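You operate a simulated robot arm through the tools that you are given. There is no shell and no other tool. Be economical: measure what you need, move in short steps, check, and stop when the job is done.

You are at the controls of a simulated two-armed robot. One attempt, no reset.

TASK
Get the 47 mm ring out from under the heater cover.
Fine: heater off first, heat knob to 0; cover onto the parts bench; ring into the small blue tray.

It is judged by the outcome, as a careful person would: the job done as asked, and still so three seconds after it is handed in. It fails if anything else is knocked over, pushed out of place, dropped, spilled or broken. Lids that push on must go on centred and level and be pressed home; caps that screw on are set level and turned clockwise until they are tight.

THE ROBOT
Two 7-joint arms with two-finger parallel grippers on one trunk, on a base that drives. Base frame: it is fixed to the floor where the robot stands at the start and does not move with it; the origin is under the middle of the robot, x ahead of it, y to its left, z up. Units: m, degrees, N and s.
The left shoulder is at the start at [0.02, 0.17, 1.203], the right one opposite. With the tool pointing down near the work surface each hand reaches from about 0.2 to 0.68 m from the robot's upright axis, wherever it stands, measured 20 degrees to its own side. Places, roughly: heat knob [0.5, 0.1, 0.9]; heater button [0.6, 0, 0.9]; heater cover (34x21x10 cm) [0.7, 0.1, 0.9]; small blue tray [0.6, 0.4, 0.8]; top of the parts bench [1.5, -0.8, 0.9]. Payload 3.8 kg a hand.
Tool frame (each hand has its own): the origin (TCP) lies between the finger pads and is the grasp point; the fingertips stand 0.03 m ahead of it; z points along the fingers, y is the line along which they close. Largest opening 0.11 m; finger width 0.02, thickness 0.01; the body of the gripper, 0.048 by 0.112 m, starts 0.055 m behind the TCP.
Orientation is told as [roll, pitch, yaw] about the base's x, y, z axes, in that order, counted from this pose: with the fingers straight down and closing along the base's y, the tool's x points along the base's -x, its y along +y and its z along -z.

THE INTERFACE
- The arms move only by the tool jog_arm. It takes "left_plan", "right_plan" or both (then of equal length, played together; a hand with none holds still); each is text: rows parted by semicolons, each of 6 numbers parted by spaces: the shift along the tool's x, y, z in m, then the turn, a rotation vector about the tool's x, y, z in degrees. In form: x y z ax ay az; .... A call has 1 to 12 rows; each row is the pose to reach, as a shift and turn from the pose commanded when the call began, along the tool's axes at that moment. "left_gripper" and "right_gripper" are, for a hand that has rows, the opening, from 0 (shut) to 1 (fully open), set as the call begins (left out, the last holds). Each row takes 0.2 s and may step no farther than 0.05 m and 8.6 degrees from the row before; otherwise, or with a gripper value out of range, the whole call is refused. A pose out of reach is approached as far as the arm can. The call stops where the force on the tool passes 70 N (or 10 N more than at its start, if that is more) or the arm is blocked; 0.2 s more then pass. The fingers move at their own pace (about 0.072 m/s each) and stop on an object; they squeeze with about 38 N. The grip force told is the motor's: it shows also when the fingers shut on nothing. Time passes only in rows, and 0.2 s behind the last, so rows that repeat a pose let the fingers close. It gives the time, the measured TCP pose, the force on the tool (base axes), the opening and the grip force at its end, in the units of the frame above (readings bear some noise), with the torque about the TCP (base axes, N m) and any sound that the robot's microphone picked up, and new pictures: "show" is both (left out), scene, wrist or none (wrist: the cameras of the hands that moved).
- Cameras (640 x 400 px; columns grow to the right, rows downward): "scene" is now at [0.1169, 0.0296, 1.3798]; the picture's right is [0.26, -0.97, 0.00], its down [-0.45, -0.12, -0.88] and it looks along [0.85, 0.23, -0.47] (base axes); focal length 293 px, centre (320, 200). "left" rides on the left gripper at [0.072, -0.017, -0.103] in its tool frame; the picture's right is [0.23, 0.97, 0.00], its down [-0.76, 0.18, -0.62] and it looks along [-0.61, 0.14, 0.78] (tool axes); focal length 222 px, centre (320, 200). "right" rides on the right gripper at [0.072, 0.017, -0.103] in its tool frame; the picture's right is [-0.23, 0.97, 0.00], its down [-0.76, -0.18, -0.62] and it looks along [-0.61, -0.14, 0.78] (tool axes); focal length 222 px, centre (320, 200). There is no depth. A picture from a camera that has moved, and an enlarged one, comes with that camera's place and axes in the base frame and with its lens. The place of the scene camera against the robot may be out by one fixed shift of up to 0.025 m in any direction.
- move_column(by): slides the trunk up (or, below 0, down) by that many m; the arms and the scene camera ride with it, the base frame stays. It gives what a move gives, with no picture.
- steer(legs): drives the robot by 1 to 6 legs, each [ahead, turn to the left] in m and degrees, along the robot's own axes; the way and the turn of a leg run together, so that a leg with both is an arc; at most 1.5 m and 180 degrees a leg. The arms and the cameras ride along, it lands a little off, and it stops where it bumps. It gives what a move gives, and a new picture of the scene camera.
- head_to(pan, tilt): turns the head with the scene camera to pan (to the left, within 80 degrees either way) and tilt (down, from -29 to 69), counted from straight ahead of the robot. It gives what a move gives, and a new picture of the scene camera.
- inspect(camera, box): a new picture of the part [left, top, right, bottom] of that camera's present view, enlarged. No time passes.
- finish_job(): hands the job in; it is judged then, once.

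Work in short steps. Places have to be worked out from the pictures, the camera data and where the tool is seen: move nearer, look again, correct. Check each grasp and each placing, and mend what went wrong. You have 120 turns and 260 pictures in all, those below and enlarged ones among them. Open the grippers and draw the arms clear of the work before you hand the job in, unless the task says otherwise; then end with one line.

The tools are called after "Call:" as name(argument=value, ...) on one line, values as JSON. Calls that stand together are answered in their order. jog_arm: Moves the arms, as the interface text tells. Its arguments: {"type":"object","properties":{"left_plan":{"type":"string"},"left_gripper":{"type":"number"},"right_plan":{"type":"string"},"right_gripper":{"type":"number"},"show":{"type":"string","enum":["both","scene","wrist","none"]}},"required":[]} The other tools are called the same way: move_column (by) slides the trunk up or down; steer (legs) drives the base; head_to (pan, tilt) turns the head that bears the scene camera; inspect (camera, box) takes an enlarged picture of a part of a camera's view; finish_job () hands the job in.

At the start:

```text
t: 0.0
left_ee_pos: [0.3893, 0.1631, 1.2321]
left_tcp_rot: [-0.1, 0.2, 0.0]
left_ft_force: [-0.1, -0.6, -0.5]
left_torque: [-0.01, 0.02, 0.01]
left_gripper_width: 0.1098
left_gripper_force: 0.1
right_ee_pos: [0.4762, -0.1019, 1.1423]
right_tcp_rot: [0.0, 0.0, -0.1]
right_ft_force: [-1.4, 0.8, 0.2]
right_torque: [0.04, 0.02, 0.03]
right_gripper_width: 0.11
right_gripper_force: 0.0
trunk travel left (down, up): [-0.3, 0.27]
robot x, y, heading: [0.0027, -0.003, 0.2]
head pan, tilt: [15.2, 28.0]
```

scene: 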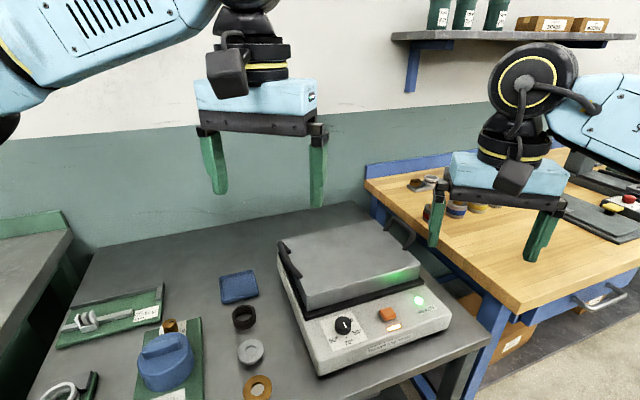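
right: 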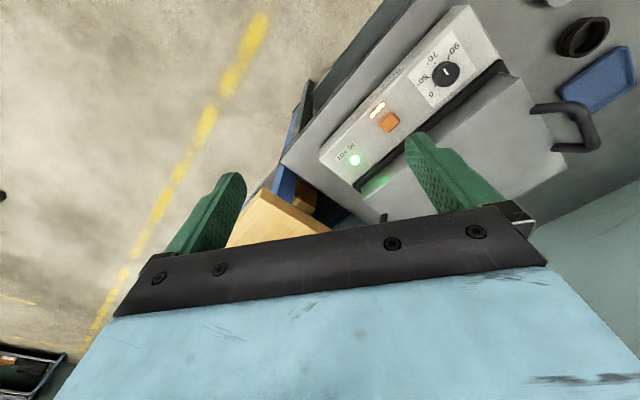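
left: 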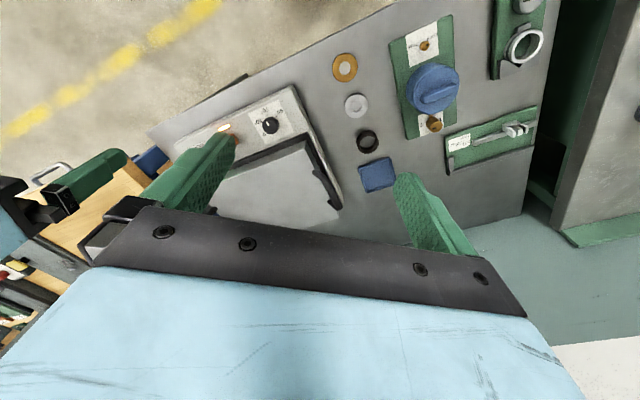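

The scene shows the heater with its knob, orange button, lamp and cover with two end handles. I'll enlarge the heater and the items to its left.

Call:
inspect(camera="scene", box=[260, 210, 460, 380])

Call:
inspect(camera="right", box=[300, 0, 640, 220])

Call:
inspect(camera="left", box=[160, 60, 480, 260])

```text
2.35 times, centred on (360, 295) of scene
camera zoom: at [0.1169, 0.0296, 1.3798], right [0.26, -0.97, 0.0], down [-0.45, -0.12, -0.88], along [0.85, 0.23, -0.47], focal length 690 px, centre (226, -24)
```

zoom: 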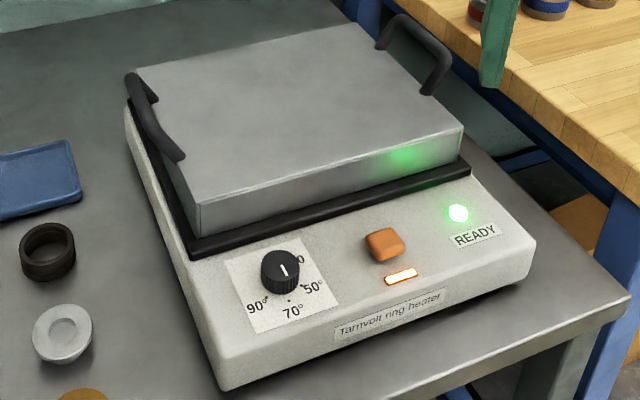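

```text
1.82 times, centred on (470, 110) of right
camera zoom: at [0.4037, -0.0843, 1.2466], right [0.23, 0.97, 0.0], down [0.76, -0.18, 0.62], along [0.61, -0.14, -0.78], focal length 404 px, centre (47, 364)
```

zoom: 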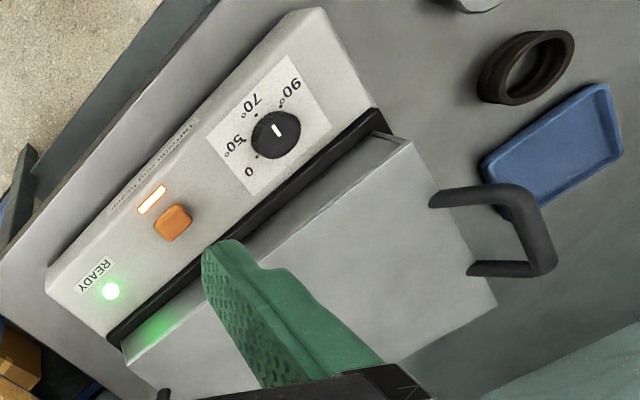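

```text
2.00 times, centred on (320, 160) of left
camera zoom: at [0.3152, 0.1478, 1.3377], right [-0.23, 0.97, 0.0], down [0.76, 0.18, 0.62], along [0.61, 0.14, -0.78], focal length 444 px, centre (320, 280)
```

zoom: 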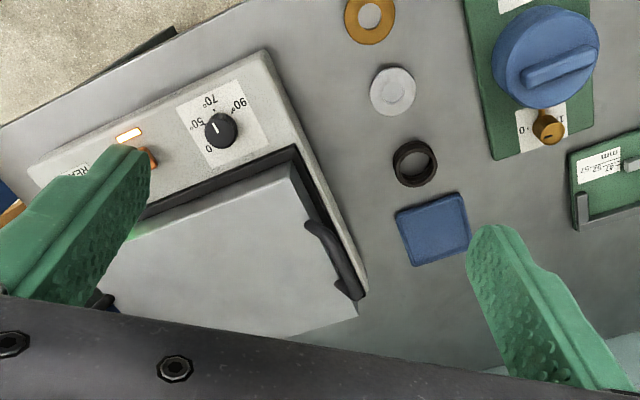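

Both cameras put the knob at about [0.497, 0.087, 0.90]. I'll bring the left hand above it for a close look.

Call:
jog_arm(left_plan="-0.02 -0.015 0.036 0 0 0; -0.042 -0.031 0.072 0 0 0; -0.063 -0.046 0.108 0 0 0; -0.084 -0.062 0.144 0 0 0; -0.105 -0.077 0.17 0 0 0", show="both")

```text
t: 1.2
left_ee_pos: [0.4931, 0.0861, 1.0611]
left_tcp_rot: [0.0, 0.1, 0.0]
left_ft_force: [0.0, 0.6, -0.6]
left_torque: [0.01, 0.01, -0.02]
left_gripper_width: 0.1099
left_gripper_force: 0.2
right_ee_pos: [0.4763, -0.1019, 1.143]
right_tcp_rot: [-0.1, 0.0, 0.0]
right_ft_force: [0.8, 0.4, 0.6]
right_torque: [0.0, 0.02, 0.01]
right_gripper_width: 0.1099
right_gripper_force: 0.1
trunk travel left (down, up): [-0.3, 0.27]
robot x, y, heading: [0.0023, -0.0007, 0.0]
head pan, tilt: [15.2, 28.0]
camera scene: at [0.1175, 0.029, 1.3797], right [0.26, -0.97, 0.0], down [-0.45, -0.12, -0.88], along [0.85, 0.23, -0.47], focal length 293 px, centre (320, 200)
camera left: at [0.42, 0.0696, 1.1667], right [-0.23, 0.97, 0.0], down [0.76, 0.18, 0.62], along [0.61, 0.14, -0.78], focal length 222 px, centre (320, 200)
```

scene: 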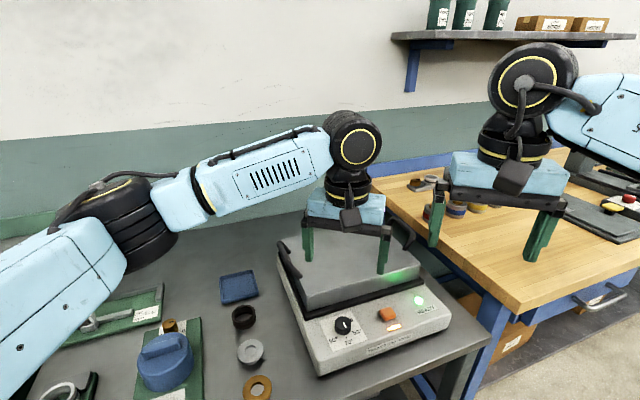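
left: 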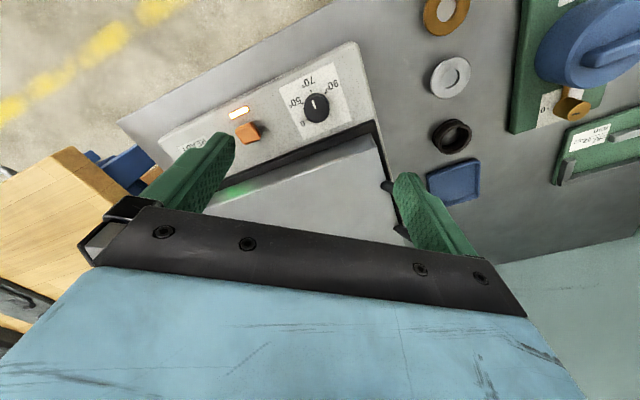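

Call:
inspect(camera="left", box=[220, 60, 380, 160])

Call:
inspect(camera="scene", box=[310, 290, 450, 378])

```text
4.00 times, centred on (300, 110) of left
camera zoom: at [0.42, 0.0696, 1.1667], right [-0.23, 0.97, 0.0], down [0.76, 0.18, 0.62], along [0.61, 0.14, -0.78], focal length 888 px, centre (400, 560)
```

zoom: 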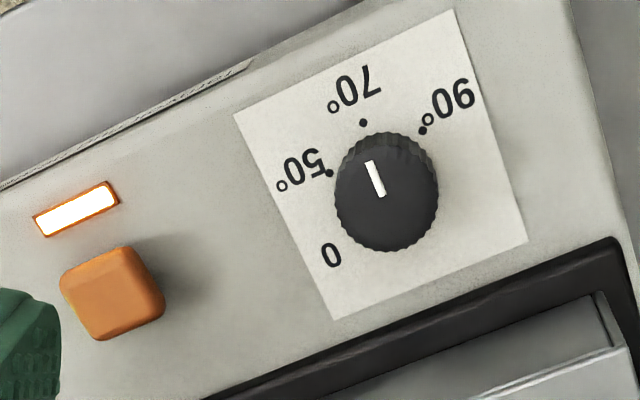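

```text
4.55 times, centred on (380, 334) of scene
camera zoom: at [0.1175, 0.029, 1.3797], right [0.26, -0.97, 0.0], down [-0.45, -0.12, -0.88], along [0.85, 0.23, -0.47], focal length 1332 px, centre (47, -409)
```

zoom: 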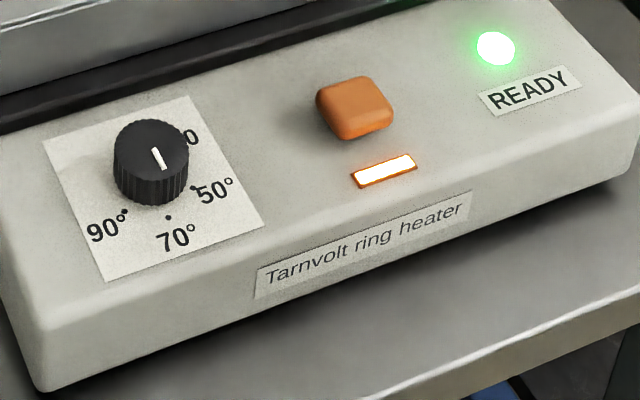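

Pointer is on 70; dial angles show 0 lies 120° counter‑clockwise from it, and the heater's long axis runs at about −54°. First the power button: I'll close the left hand, align it with the panel (yaw 35°) and hover above the button.

Call:
jog_arm(left_plan="-0.011 -0.016 0.01 0 0 -7; -0.023 -0.033 0.03 0 0 -14; -0.034 -0.049 0.05 0 0 -21; -0.046 -0.066 0.075 0 0 -28; -0.057 -0.082 0.095 0 0 -35; -0.057 -0.082 0.095 0 0 -35", left_gripper=0, show="both")

```text
t: 2.3
left_ee_pos: [0.5384, 0.0145, 0.9901]
left_tcp_rot: [-0.4, 0.7, 27.5]
left_ft_force: [-5.8, 13.8, -1.5]
left_torque: [-1.4, -0.73, -1.21]
left_gripper_width: 0.0
left_gripper_force: 37.1
right_ee_pos: [0.4846, -0.116, 1.135]
right_tcp_rot: [-1.7, -0.6, -2.9]
right_ft_force: [6.3, -13.5, 1.2]
right_torque: [-0.35, -0.18, -0.27]
right_gripper_width: 0.1039
right_gripper_force: 0.1
trunk travel left (down, up): [-0.3, 0.27]
robot x, y, heading: [0.002, 0.0012, 0.2]
head pan, tilt: [15.2, 28.0]
stopped in row 5 (right hand): the force on the tool passed its limit at 86 N (the readings are from after the stop); the commanded pose is now the measured one
camera scene: at [0.1171, 0.029, 1.3798], right [0.26, -0.97, 0.0], down [-0.45, -0.12, -0.88], along [0.85, 0.23, -0.47], focal length 293 px, centre (320, 200)
camera left: at [0.482, -0.0327, 1.0957], right [-0.65, 0.76, -0.01], down [0.6, 0.52, 0.61], along [0.47, 0.4, -0.79], focal length 222 px, centre (320, 200)
```

scene: 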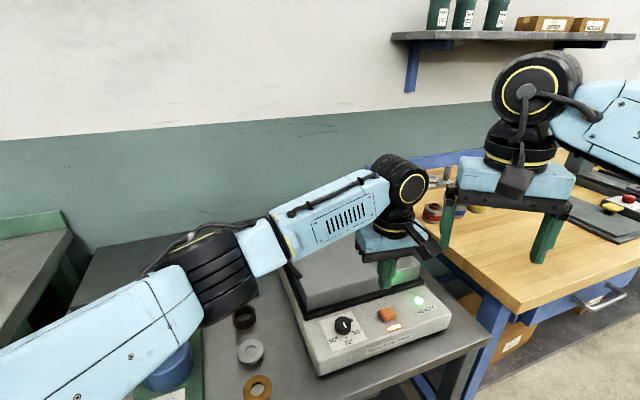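
left: 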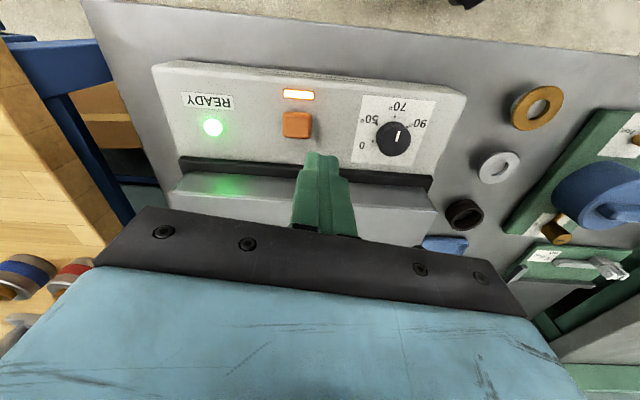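

The hands bumped each other. I move the right hand away to the right and up.

Call:
jog_arm(right_plan="0 -0.03 0 0 0 0; 0.02 -0.07 -0.02 0 0 0; 0.04 -0.11 -0.04 0 0 0; 0.06 -0.15 -0.06 0 0 0", show="none")

Call:
inspect(camera="left", box=[160, 60, 480, 260])

```text
t: 3.3
left_ee_pos: [0.5379, 0.0111, 0.9903]
left_tcp_rot: [-0.6, 0.5, 27.6]
left_ft_force: [-0.6, -0.1, 0.4]
left_torque: [0.04, -0.04, -0.02]
left_gripper_width: 0.0001
left_gripper_force: 37.3
right_ee_pos: [0.4145, -0.2582, 1.2003]
right_tcp_rot: [-1.5, -0.5, -2.5]
right_ft_force: [0.9, 0.0, -0.4]
right_torque: [0.02, -0.02, 0.01]
right_gripper_width: 0.1104
right_gripper_force: 0.1
trunk travel left (down, up): [-0.3, 0.27]
robot x, y, heading: [-0.0002, 0.001, 0.0]
head pan, tilt: [15.2, 28.0]
```

```text
2.00 times, centred on (320, 160) of left
camera zoom: at [0.4804, -0.0343, 1.0967], right [-0.65, 0.76, -0.01], down [0.59, 0.52, 0.61], along [0.47, 0.4, -0.79], focal length 444 px, centre (320, 280)
```

zoom: 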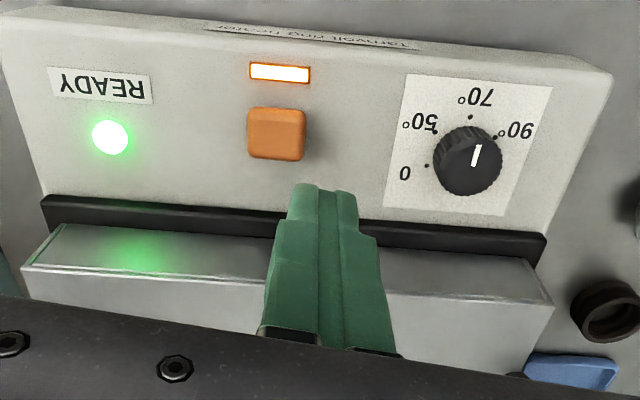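

The right arm is clear. Triangulated, the button top is at about [0.557, 0.001, 0.873]; I'll move directly above it and stop just short.

Call:
jog_arm(left_plan="-0.012 -0.018 0.03 0 0 0; -0.012 -0.018 0.06 0 0 0; -0.012 -0.018 0.078 0 0 0", left_gripper=0, show="both")

```text
t: 4.1
left_ee_pos: [0.5569, 0.0002, 0.9113]
left_tcp_rot: [-0.6, 0.6, 27.6]
left_ft_force: [-0.4, 0.0, 0.7]
left_torque: [-0.02, -0.01, -0.02]
left_gripper_width: 0.0
left_gripper_force: 37.2
right_ee_pos: [0.4158, -0.258, 1.1995]
right_tcp_rot: [-1.6, -0.5, -2.5]
right_ft_force: [-0.1, -0.1, -0.6]
right_torque: [-0.01, 0.0, 0.04]
right_gripper_width: 0.11
right_gripper_force: 0.0
trunk travel left (down, up): [-0.3, 0.27]
robot x, y, heading: [-0.0007, 0.0017, -0.0]
head pan, tilt: [15.2, 28.0]
camera scene: at [0.1169, 0.0291, 1.3798], right [0.26, -0.97, 0.0], down [-0.45, -0.12, -0.88], along [0.85, 0.23, -0.47], focal length 293 px, centre (320, 200)
camera left: at [0.5, -0.0459, 1.0173], right [-0.65, 0.76, -0.01], down [0.59, 0.52, 0.61], along [0.47, 0.4, -0.79], focal length 222 px, centre (320, 200)
```

scene: 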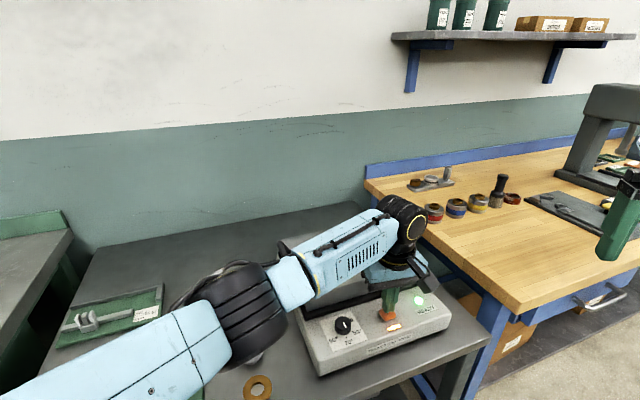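
left: 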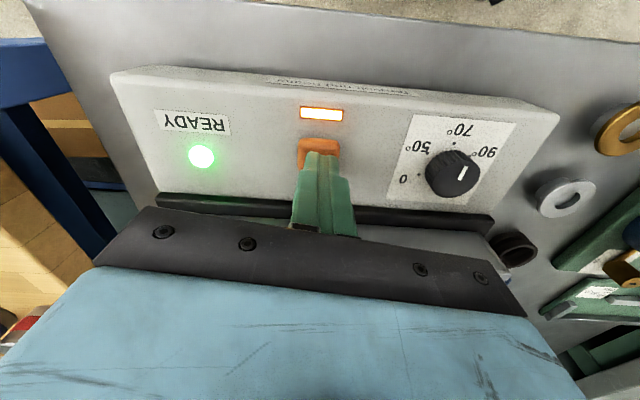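

The fingertip is just over the button. I press down in small steps and rise again.

Call:
jog_arm(left_plan="0 0 0.006 0 0 0; 0 0 0.009 0 0 0; 0 0 0.012 0 0 0; 0 0 0.014 0 0 0; 0 0 0.0 0 0 0; 0 0 -0.03 0 0 0", left_gripper=0, show="wrist")

```text
t: 5.5
left_ee_pos: [0.5571, 0.0003, 0.9423]
left_tcp_rot: [-0.5, 0.6, 27.7]
left_ft_force: [-0.4, -0.1, -0.1]
left_torque: [-0.01, 0.02, -0.01]
left_gripper_width: 0.0
left_gripper_force: 37.6
right_ee_pos: [0.4169, -0.2579, 1.1994]
right_tcp_rot: [-1.5, -0.5, -2.5]
right_ft_force: [-0.1, 1.1, -0.8]
right_torque: [-0.01, -0.01, -0.02]
right_gripper_width: 0.1098
right_gripper_force: 0.2
trunk travel left (down, up): [-0.3, 0.27]
robot x, y, heading: [0.0004, -0.0008, -0.1]
head pan, tilt: [15.2, 28.0]
heard: click
camera left: at [0.4998, -0.045, 1.0483], right [-0.65, 0.76, -0.01], down [0.59, 0.52, 0.61], along [0.47, 0.4, -0.79], focal length 222 px, centre (320, 200)
```

left: 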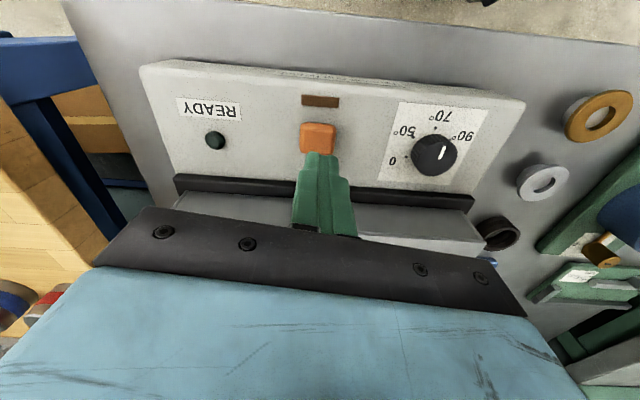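

Click heard, both lamps are out — heater off. Now I move over the knob with the fingers half open, yaw about 5°.

Call:
jog_arm(left_plan="0.004 0.033 -0.01 0 0 7.4; 0.009 0.066 -0.01 0 0 14.7; 0.013 0.0993 -0.01 0 0 22; 0.013 0.0993 -0.01 0 0 22", left_gripper=0.5, show="wrist")

Call:
inspect(camera="left", box=[200, 60, 440, 210])

```text
t: 6.5
left_ee_pos: [0.499, 0.0838, 0.9508]
left_tcp_rot: [-0.7, 0.3, 5.5]
left_ft_force: [-0.7, 0.3, -0.3]
left_torque: [0.04, 0.07, 0.02]
left_gripper_width: 0.0548
left_gripper_force: 0.0
right_ee_pos: [0.4162, -0.258, 1.1993]
right_tcp_rot: [-1.5, -0.5, -2.5]
right_ft_force: [-0.3, 0.4, 0.4]
right_torque: [0.0, 0.01, 0.01]
right_gripper_width: 0.1102
right_gripper_force: 0.0
trunk travel left (down, up): [-0.3, 0.27]
robot x, y, heading: [0.0003, 0.0018, 0.1]
head pan, tilt: [15.2, 28.0]
camera left: at [0.4281, 0.0616, 1.0569], right [-0.32, 0.95, -0.01], down [0.74, 0.26, 0.62], along [0.59, 0.19, -0.79], focal length 222 px, centre (320, 200)
```

left: 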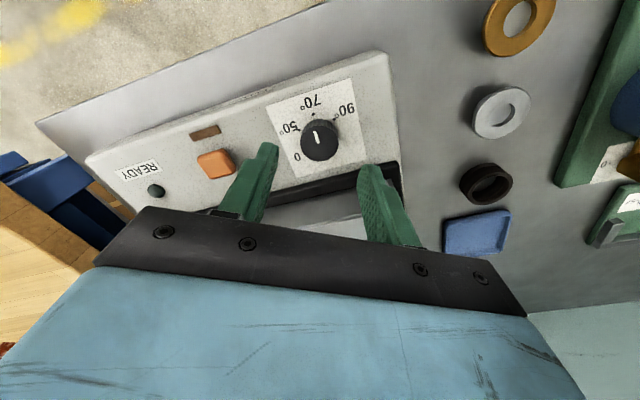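

```text
2.67 times, centred on (320, 135) of left
camera zoom: at [0.4281, 0.0616, 1.0569], right [-0.32, 0.95, -0.01], down [0.74, 0.26, 0.62], along [0.59, 0.19, -0.79], focal length 592 px, centre (320, 373)
```

zoom: 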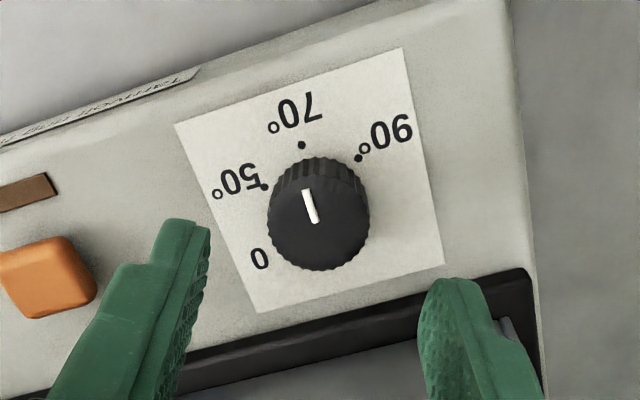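

Knob is centred at [0.501, 0.084], as expected. I descend so the fingertips straddle it and close.

Call:
jog_arm(left_plan="-0.002 0 0.025 0 0 0; -0.002 0 0.045 0 0 0; -0.002 0 0.051 0 0 0", left_gripper=0.5, show="wrist")

Call:
jog_arm(left_plan="0 0 0 0 0 0; 0 0 0 0 0 0; 0 0 0 0 0 0", left_gripper=0, show="wrist")

```text
t: 7.3
left_ee_pos: [0.5016, 0.0835, 0.9005]
left_tcp_rot: [-0.8, 0.3, 5.6]
left_ft_force: [-0.1, 0.0, -0.4]
left_torque: [-0.01, -0.01, 0.02]
left_gripper_width: 0.0551
left_gripper_force: 0.1
right_ee_pos: [0.4166, -0.2578, 1.2004]
right_tcp_rot: [-1.6, -0.6, -2.5]
right_ft_force: [0.7, 0.3, 0.1]
right_torque: [-0.04, -0.01, 0.01]
right_gripper_width: 0.1097
right_gripper_force: 0.1
trunk travel left (down, up): [-0.3, 0.27]
robot x, y, heading: [0.0014, -0.0021, -0.2]
head pan, tilt: [15.2, 28.0]
camera left: at [0.4303, 0.0613, 1.0059], right [-0.32, 0.95, -0.01], down [0.74, 0.26, 0.62], along [0.59, 0.19, -0.79], focal length 222 px, centre (320, 200)
```

left: 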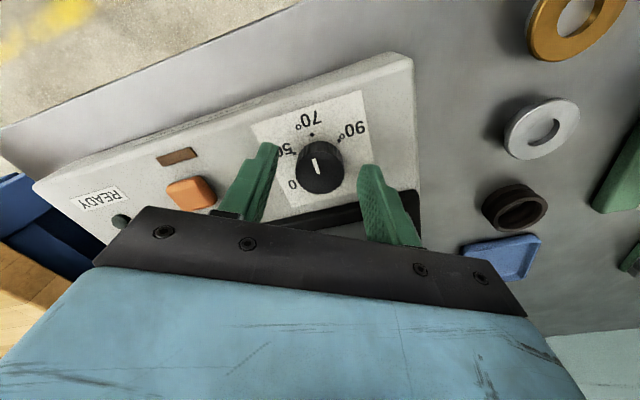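

```text
t: 8.1
left_ee_pos: [0.5008, 0.0837, 0.8996]
left_tcp_rot: [-0.7, 0.2, 5.7]
left_ft_force: [-0.7, 2.2, 0.5]
left_torque: [0.51, 0.03, 0.04]
left_gripper_width: 0.0315
left_gripper_force: 45.9
right_ee_pos: [0.4169, -0.2566, 1.1998]
right_tcp_rot: [-1.5, -0.5, -2.5]
right_ft_force: [-0.1, 0.5, -0.8]
right_torque: [0.03, 0.01, 0.0]
right_gripper_width: 0.1102
right_gripper_force: 0.1
trunk travel left (down, up): [-0.3, 0.27]
robot x, y, heading: [0.0004, 0.0045, -0.2]
head pan, tilt: [15.2, 28.0]
camera left: at [0.4303, 0.0617, 1.0059], right [-0.32, 0.95, -0.01], down [0.74, 0.26, 0.62], along [0.59, 0.19, -0.79], focal length 222 px, centre (320, 200)
```

left: 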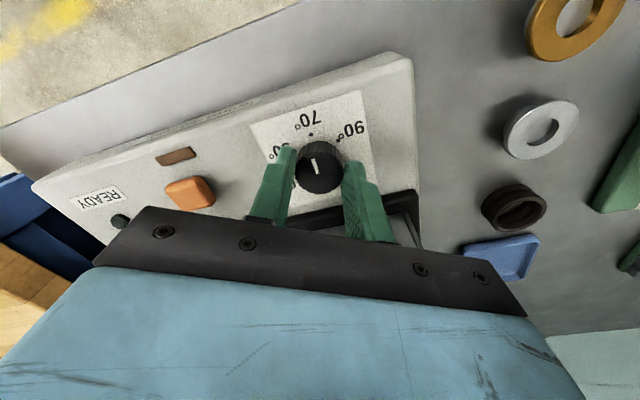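

Knob gripped (31.5 mm). I turn 60° counter‑clockwise (first stroke).

Call:
jog_arm(left_plan="0 0 0 0 0 -7.5; 0 0 0 0 0 -15; 0 0 0 0 0 -22.5; 0 0 0 0 0 -30; 0 0 0 0 0 -37.5; 0 0 0 0 0 -45; 0 0 0 0 0 -52.5; 0 0 0 0 0 -60; 0 0 0 0 0 -60", left_gripper=0, show="wrist")

Call:
inspect(camera="left", box=[220, 70, 420, 195])

```text
t: 10.1
left_ee_pos: [0.5031, 0.0822, 0.9011]
left_tcp_rot: [-0.2, 1.0, 65.7]
left_ft_force: [12.1, -11.8, -6.5]
left_torque: [-0.01, -0.36, -0.04]
left_gripper_width: 0.0316
left_gripper_force: 45.0
right_ee_pos: [0.4179, -0.2594, 1.1989]
right_tcp_rot: [-1.4, -0.5, -2.5]
right_ft_force: [-0.1, 0.2, -0.4]
right_torque: [-0.05, 0.01, -0.06]
right_gripper_width: 0.1102
right_gripper_force: 0.0
trunk travel left (down, up): [-0.3, 0.27]
robot x, y, heading: [0.0007, -0.0025, -0.1]
head pan, tilt: [15.2, 28.0]
camera left: at [0.4879, 0.0107, 1.0065], right [-0.98, 0.19, 0.0], down [0.15, 0.78, 0.61], along [0.12, 0.6, -0.79], focal length 222 px, centre (320, 200)
```

left: 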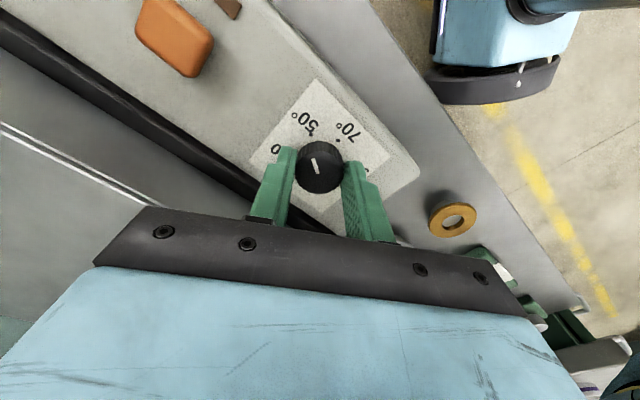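

```text
3.20 times, centred on (320, 132) of left
camera zoom: at [0.4879, 0.0107, 1.0065], right [-0.98, 0.19, 0.0], down [0.15, 0.78, 0.61], along [0.12, 0.6, -0.79], focal length 711 px, centre (320, 416)
```

zoom: 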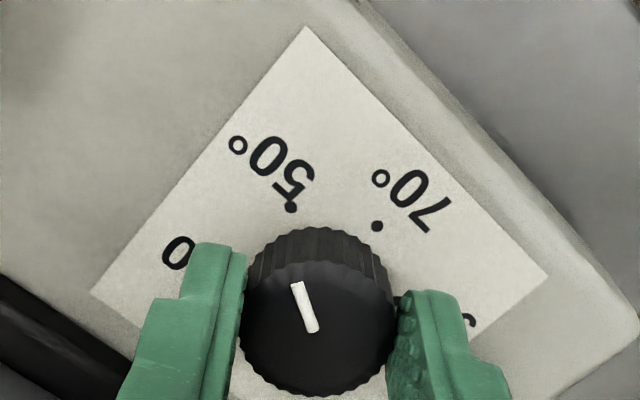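

Pointer now aims at 50. I open, swing back 60°, and regrip.

Call:
jog_arm(left_plan="0 0 0 0 0 0; 0 0 0 0 0 0; 0 0 0 0 0 7.5; 0 0 0 0 0 15; 0 0 0 0 0 22.5; 0 0 0 0 0 30; 0 0 0 0 0 37.5; 0 0 0 0 0 45; 0 0 0 0 0 52.5; 0 0 0 0 0 60; 0 0 0 0 0 60", left_gripper=0.5, show="wrist")

Call:
jog_arm(left_plan="0 0 0 0 0 0; 0 0 0 0 0 0; 0 0 0 0 0 0", left_gripper=0, show="none")

Call:
jog_arm(left_plan="0 0 0 0 0 -7.5; 0 0 0 0 0 -15; 0 0 0 0 0 -22.5; 0 0 0 0 0 -30; 0 0 0 0 0 -37.5; 0 0 0 0 0 -45; 0 0 0 0 0 -52.5; 0 0 0 0 0 -60; 0 0 0 0 0 -60", left_gripper=0, show="wrist")

Call:
inspect(camera="left", box=[220, 70, 420, 195])

```text
t: 12.5
left_ee_pos: [0.5015, 0.0822, 0.8992]
left_tcp_rot: [-0.8, 0.4, 5.5]
left_ft_force: [0.8, 0.3, -1.4]
left_torque: [0.01, -0.03, -0.01]
left_gripper_width: 0.0551
left_gripper_force: 0.1
right_ee_pos: [0.4174, -0.2565, 1.2004]
right_tcp_rot: [-1.6, -0.6, -2.5]
right_ft_force: [-0.2, -0.1, -0.2]
right_torque: [0.03, 0.03, 0.0]
right_gripper_width: 0.11
right_gripper_force: 0.0
trunk travel left (down, up): [-0.3, 0.27]
robot x, y, heading: [0.0008, -0.0015, -0.0]
head pan, tilt: [15.2, 28.0]
camera left: at [0.4302, 0.0612, 1.006], right [-0.32, 0.95, -0.01], down [0.74, 0.26, 0.62], along [0.59, 0.19, -0.79], focal length 222 px, centre (320, 200)
```

left: 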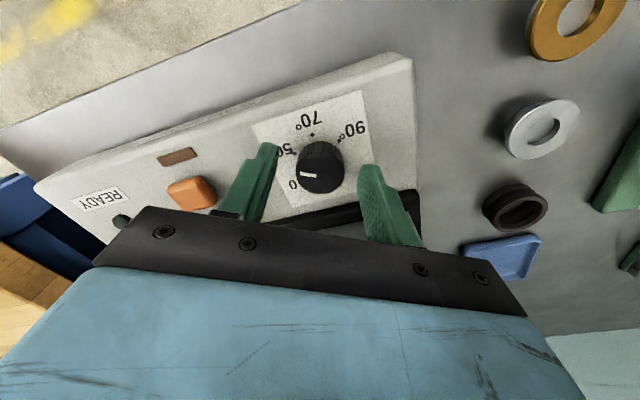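

```text
t: 13.3
left_ee_pos: [0.5007, 0.0833, 0.9006]
left_tcp_rot: [-0.7, 0.3, 5.6]
left_ft_force: [0.2, 2.1, 0.7]
left_torque: [0.59, 0.21, 0.03]
left_gripper_width: 0.0312
left_gripper_force: 45.2
right_ee_pos: [0.4167, -0.2568, 1.1998]
right_tcp_rot: [-1.5, -0.5, -2.5]
right_ft_force: [-0.8, 0.1, 0.1]
right_torque: [0.06, -0.01, 0.01]
right_gripper_width: 0.1101
right_gripper_force: 0.1
trunk travel left (down, up): [-0.3, 0.27]
robot x, y, heading: [-0.0001, -0.0019, -0.3]
head pan, tilt: [15.2, 28.0]
```

```text
t: 15.3
left_ee_pos: [0.5035, 0.082, 0.9019]
left_tcp_rot: [-0.1, 0.9, 65.6]
left_ft_force: [10.6, -11.0, -3.1]
left_torque: [-0.17, -0.39, -0.61]
left_gripper_width: 0.0315
left_gripper_force: 45.3
right_ee_pos: [0.4182, -0.2595, 1.1989]
right_tcp_rot: [-1.4, -0.3, -2.6]
right_ft_force: [-0.1, -0.5, -0.8]
right_torque: [-0.03, 0.02, -0.01]
right_gripper_width: 0.1098
right_gripper_force: 0.0
trunk travel left (down, up): [-0.3, 0.27]
robot x, y, heading: [0.0009, 0.0001, -0.1]
head pan, tilt: [15.2, 28.0]
camera left: at [0.4878, 0.0108, 1.0066], right [-0.98, 0.19, 0.0], down [0.15, 0.78, 0.61], along [0.12, 0.6, -0.79], focal length 222 px, centre (320, 200)
```

left: 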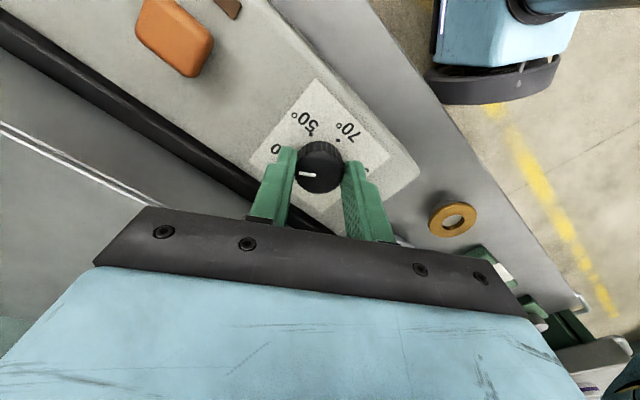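

```text
3.20 times, centred on (320, 132) of left
camera zoom: at [0.4878, 0.0108, 1.0066], right [-0.98, 0.19, 0.0], down [0.15, 0.78, 0.61], along [0.12, 0.6, -0.79], focal length 711 px, centre (320, 416)
```

zoom: 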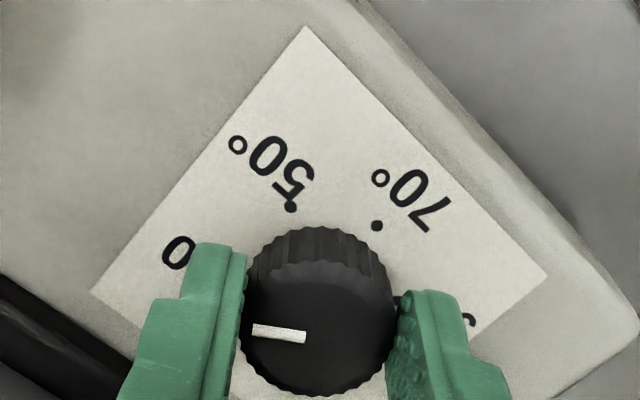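

The pointer should now be on 0. I release, rise and view the dial.

Call:
jog_arm(left_plan="0 0 0 0 0 0; 0 0 0 0 0 0; 0 0 -0.03 0 0 8; 0 0 -0.07 0 0 16; 0 0 -0.11 0 0 24; 0 0 -0.14 0 0 30", left_gripper=0.5, show="both")

Call:
inspect(camera="left", box=[220, 60, 420, 185])

```text
t: 16.7
left_ee_pos: [0.5026, 0.0859, 1.0407]
left_tcp_rot: [-0.5, 0.6, 35.5]
left_ft_force: [0.3, 1.2, 0.3]
left_torque: [0.01, 0.0, -0.05]
left_gripper_width: 0.0548
left_gripper_force: 0.2
right_ee_pos: [0.417, -0.2573, 1.1999]
right_tcp_rot: [-1.5, -0.5, -2.5]
right_ft_force: [0.4, -0.4, 0.2]
right_torque: [-0.01, -0.03, -0.02]
right_gripper_width: 0.1098
right_gripper_force: 0.1
trunk travel left (down, up): [-0.3, 0.27]
robot x, y, heading: [0.0011, -0.0002, -0.1]
head pan, tilt: [15.2, 28.0]
camera scene: at [0.1167, 0.0295, 1.3798], right [0.26, -0.97, 0.0], down [-0.45, -0.12, -0.88], along [0.85, 0.23, -0.47], focal length 293 px, centre (320, 200)
camera left: at [0.4528, 0.0322, 1.147], right [-0.75, 0.66, -0.01], down [0.52, 0.6, 0.61], along [0.41, 0.46, -0.79], focal length 222 px, centre (320, 200)
```

scene: 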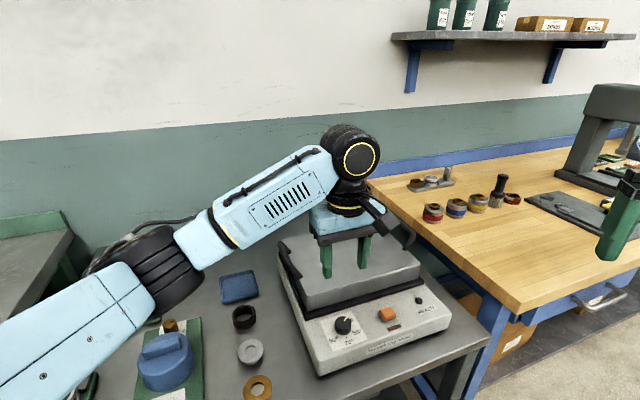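
left: 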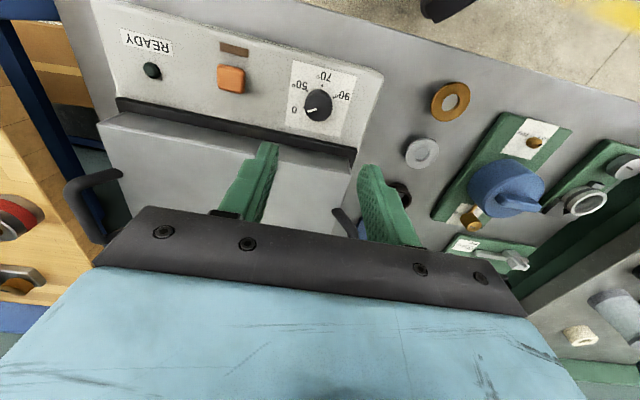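

```text
3.20 times, centred on (320, 122) of left
camera zoom: at [0.4528, 0.0322, 1.147], right [-0.75, 0.66, -0.01], down [0.52, 0.6, 0.61], along [0.41, 0.46, -0.79], focal length 711 px, centre (320, 448)
```

zoom: 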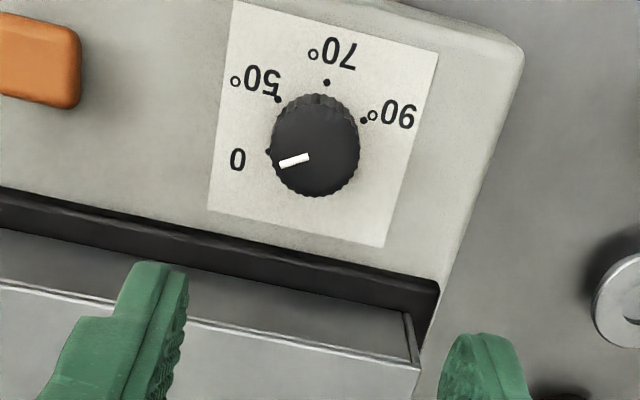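

Pointer direction (≈ −26°) matches the 0 dot (≈ −24°): knob is at 0. Now I retract the left hand up and unwind its yaw, then drive so as to face the heater squarely.

Call:
jog_arm(left_plan="0.008 0.03 -0.032 0 0 7; 0.016 0.06 -0.064 0 0 14; 0.024 0.09 -0.096 0 0 21; 0.032 0.12 -0.128 0 0 28; 0.04 0.15 -0.16 0 0 35.5; 0.04 0.15 -0.16 0 0 35.5", left_gripper=1, show="none")

Call:
steer(legs=[[0, -44], [0.33, 0], [0, 80]])

```text
t: 18.1
left_ee_pos: [0.3824, 0.1858, 1.1998]
left_tcp_rot: [-0.7, 0.2, 0.0]
left_ft_force: [-0.1, 0.4, 0.1]
left_torque: [0.0, 0.01, -0.02]
left_gripper_width: 0.1098
left_gripper_force: 0.1
right_ee_pos: [0.4171, -0.2584, 1.1995]
right_tcp_rot: [-1.4, -0.5, -2.5]
right_ft_force: [0.3, 0.2, -0.2]
right_torque: [0.0, 0.0, 0.04]
right_gripper_width: 0.1098
right_gripper_force: 0.0
trunk travel left (down, up): [-0.3, 0.27]
robot x, y, heading: [0.001, 0.0015, 0.0]
head pan, tilt: [15.2, 28.0]
```

```text
t: 25.7
left_ee_pos: [0.4398, 0.1445, 1.1988]
left_tcp_rot: [-0.7, 0.2, 35.6]
left_ft_force: [-0.3, -0.3, 0.2]
left_torque: [0.0, 0.02, 0.02]
left_gripper_width: 0.1101
left_gripper_force: 0.0
right_ee_pos: [0.726, -0.1977, 1.2001]
right_tcp_rot: [-1.6, -0.4, 32.8]
right_ft_force: [-0.8, -0.2, -0.3]
right_torque: [0.04, 0.02, -0.01]
right_gripper_width: 0.1097
right_gripper_force: 0.0
trunk travel left (down, up): [-0.3, 0.27]
robot x, y, heading: [0.236, -0.2268, 35.5]
head pan, tilt: [15.2, 28.0]
camera scene: at [0.3191, -0.1403, 1.3798], right [0.77, -0.63, 0.0], down [-0.3, -0.36, -0.88], along [0.56, 0.68, -0.47], focal length 293 px, centre (320, 200)
```

scene: 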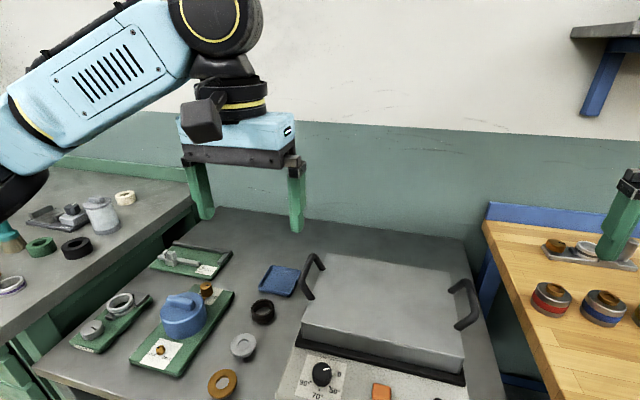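

Now the robot faces the heater well. I aim the head at the cover and parts bench.

Call:
head_to(pan=0, tilt=45)

Call:
head_to(pan=-40, tilt=32)

```text
t: 26.5
left_ee_pos: [0.4385, 0.1444, 1.1996]
left_tcp_rot: [-0.9, 0.2, 35.5]
left_ft_force: [-1.0, -0.4, 0.3]
left_torque: [0.02, -0.02, 0.01]
left_gripper_width: 0.1098
left_gripper_force: 0.1
right_ee_pos: [0.7251, -0.1971, 1.2008]
right_tcp_rot: [-1.5, -0.6, 33.0]
right_ft_force: [0.3, -0.4, -0.3]
right_torque: [-0.02, 0.02, 0.0]
right_gripper_width: 0.1099
right_gripper_force: 0.0
trunk travel left (down, up): [-0.3, 0.27]
robot x, y, heading: [0.2375, -0.2294, 35.5]
head pan, tilt: [0.0, 45.0]
camera scene: at [0.3275, -0.1638, 1.354], right [0.58, -0.81, 0.0], down [-0.58, -0.41, -0.71], along [0.58, 0.41, -0.71], focal length 293 px, centre (320, 200)
```

scene: 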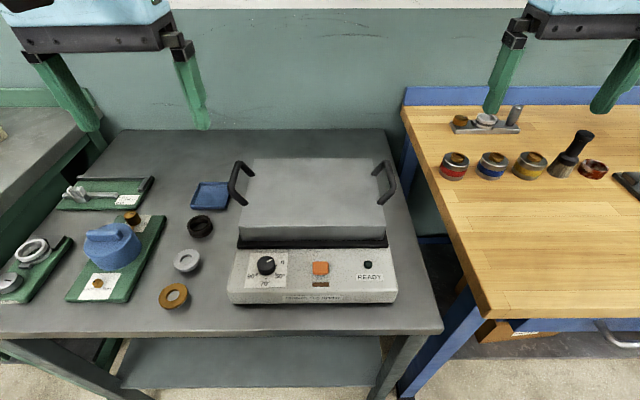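

```text
t: 27.6
left_ee_pos: [0.4393, 0.1436, 1.1991]
left_tcp_rot: [-0.9, 0.2, 35.6]
left_ft_force: [0.6, 0.6, 0.0]
left_torque: [-0.01, 0.03, -0.03]
left_gripper_width: 0.1097
left_gripper_force: 0.1
right_ee_pos: [0.7243, -0.1976, 1.1997]
right_tcp_rot: [-1.6, -0.5, 32.9]
right_ft_force: [1.0, 1.2, -0.4]
right_torque: [-0.01, 0.03, 0.02]
right_gripper_width: 0.1098
right_gripper_force: 0.1
trunk travel left (down, up): [-0.3, 0.27]
robot x, y, heading: [0.2362, -0.2301, 35.4]
head pan, tilt: [-40.0, 32.0]
camera scene: at [0.3506, -0.218, 1.3734], right [-0.08, -1.0, 0.0], down [-0.53, 0.04, -0.85], along [0.85, -0.07, -0.53], focal length 293 px, centre (320, 200)
```

scene: 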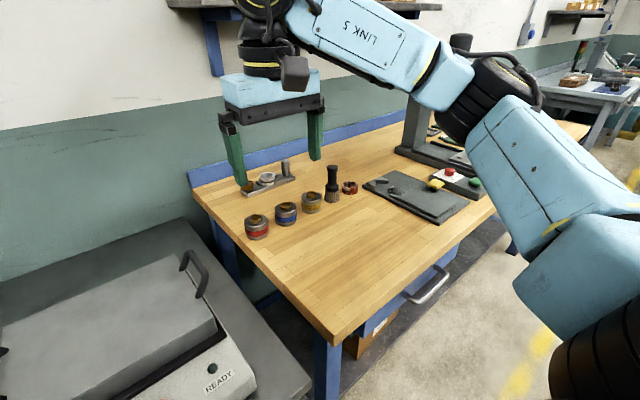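

The bench has a clear area in front of the jars at its near‑left. I return the head to the heater and zoom on the handles.

Call:
head_to(pan=0, tilt=45)

Call:
inspect(camera="scene", box=[220, 140, 420, 265])

Call:
inspect(camera="right", box=[0, 0, 640, 400])

Call:
inspect(camera="left", box=[0, 0, 640, 400])

```text
t: 28.6
left_ee_pos: [0.4389, 0.1451, 1.1987]
left_tcp_rot: [-0.8, 0.2, 35.5]
left_ft_force: [0.0, -0.9, 0.5]
left_torque: [0.02, -0.01, -0.03]
left_gripper_width: 0.1101
left_gripper_force: 0.1
right_ee_pos: [0.7243, -0.198, 1.1998]
right_tcp_rot: [-1.5, -0.5, 32.9]
right_ft_force: [-0.2, -0.4, -0.6]
right_torque: [0.0, -0.02, 0.0]
right_gripper_width: 0.1102
right_gripper_force: 0.1
trunk travel left (down, up): [-0.3, 0.27]
robot x, y, heading: [0.2356, -0.2299, 35.5]
head pan, tilt: [0.0, 45.0]
camera scene: at [0.3276, -0.1639, 1.354], right [0.58, -0.82, 0.0], down [-0.58, -0.41, -0.71], along [0.58, 0.41, -0.71], focal length 293 px, centre (320, 200)
```

scene: 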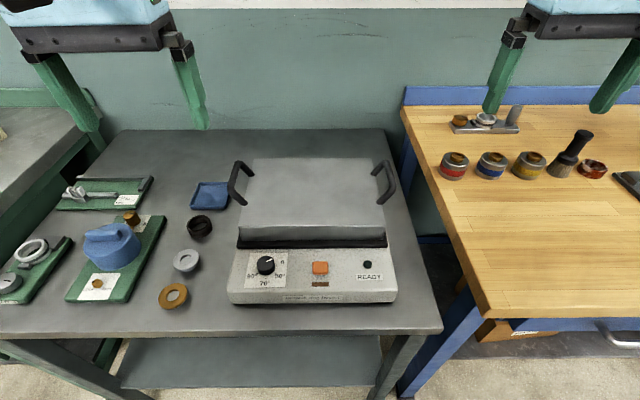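

```text
3.20 times, centred on (320, 202) of scene
camera zoom: at [0.3276, -0.1639, 1.354], right [0.58, -0.82, 0.0], down [-0.58, -0.41, -0.71], along [0.58, 0.41, -0.71], focal length 938 px, centre (320, 192)
```

zoom: 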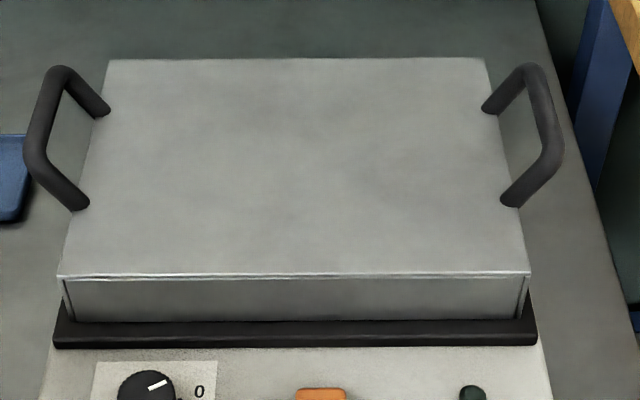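

```text
1.00 times, centred on (320, 200) of right (not enlarged: the box is as wide or as high as the picture)
camera zoom: at [0.6529, -0.2207, 1.3024], right [-0.34, 0.94, -0.02], down [0.72, 0.28, 0.63], along [0.6, 0.2, -0.77], focal length 222 px, centre (320, 200)
```

zoom: 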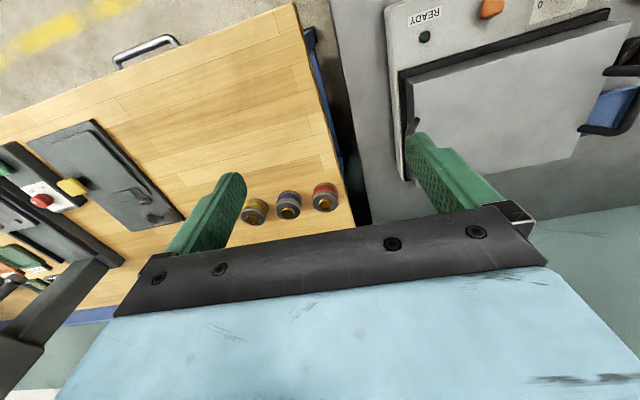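

```text
1.00 times, centred on (320, 200) of left (not enlarged: the box is as wide or as high as the picture)
camera zoom: at [0.3888, 0.0908, 1.3044], right [-0.75, 0.66, -0.01], down [0.51, 0.6, 0.62], along [0.41, 0.46, -0.79], focal length 222 px, centre (320, 200)
```

zoom: 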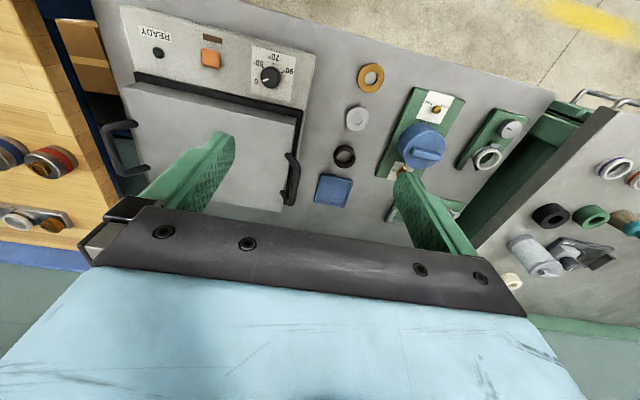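

Handles are U‑bars rising outward from the cover ends, bars running along the robot's forward axis. I bring both hands above them for a close look.

Call:
jog_arm(left_plan="-0.029 -0.005 0.02 0 0 0; -0.058 -0.01 0.04 0 0 0; -0.087 -0.015 0.06 0 0 0; -0.117 -0.02 0.08 0 0 0; -0.117 -0.02 0.08 0 0 0", right_plan="-0.02 0.028 0.02 0 0 -0.6; -0.04 0.056 0.04 0 0 -1.3; -0.06 0.084 0.06 0 0 -2; -0.079 0.1117 0.08 0 0 -2.6; -0.079 0.1117 0.08 0 0 -2.6", left_gripper=1, right_gripper=1, show="both")

```text
t: 29.9
left_ee_pos: [0.5477, 0.1941, 1.1193]
left_tcp_rot: [-0.8, 0.2, 35.6]
left_ft_force: [-0.2, -0.7, -0.4]
left_torque: [0.05, 0.0, -0.01]
left_gripper_width: 0.11
left_gripper_force: 0.1
right_ee_pos: [0.7319, -0.062, 1.1161]
right_tcp_rot: [-1.5, -0.4, 35.5]
right_ft_force: [-0.4, -0.7, -0.3]
right_torque: [0.0, 0.0, 0.01]
right_gripper_width: 0.1098
right_gripper_force: 0.1
trunk travel left (down, up): [-0.3, 0.27]
robot x, y, heading: [0.2383, -0.227, 35.4]
head pan, tilt: [0.0, 45.0]
camera scene: at [0.3271, -0.1644, 1.3541], right [0.58, -0.81, 0.0], down [-0.58, -0.41, -0.71], along [0.58, 0.41, -0.71], focal length 293 px, centre (320, 200)
camera right: at [0.6609, -0.0887, 1.2194], right [-0.38, 0.92, -0.02], down [0.71, 0.31, 0.63], along [0.59, 0.22, -0.77], focal length 222 px, centre (320, 200)
camera left: at [0.496, 0.1403, 1.2249], right [-0.75, 0.66, -0.01], down [0.51, 0.6, 0.62], along [0.42, 0.46, -0.79], focal length 222 px, centre (320, 200)
```

scene: 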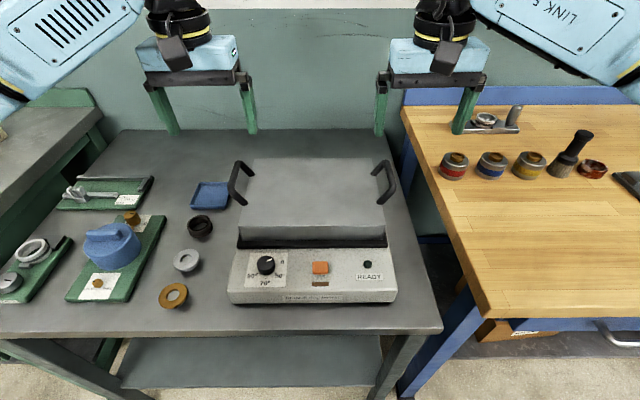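
right: 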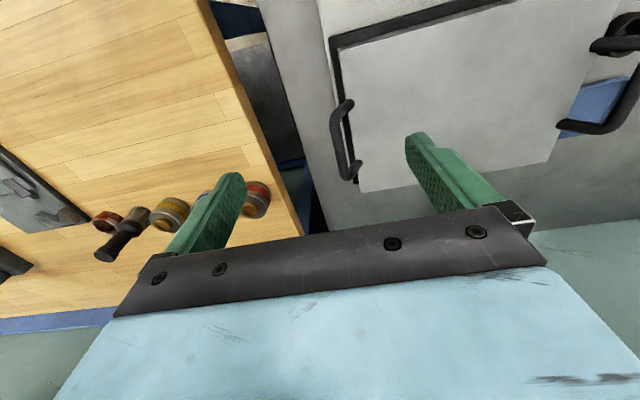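
left: 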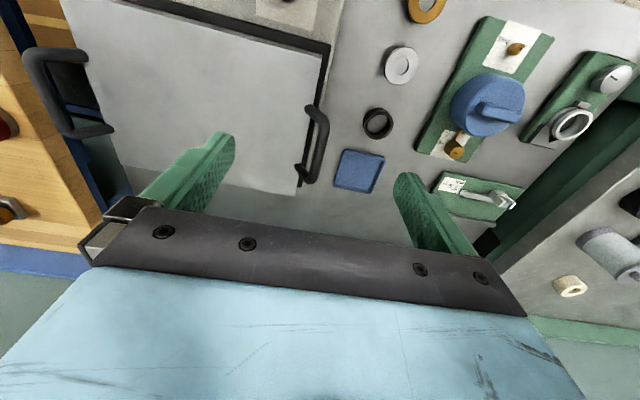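

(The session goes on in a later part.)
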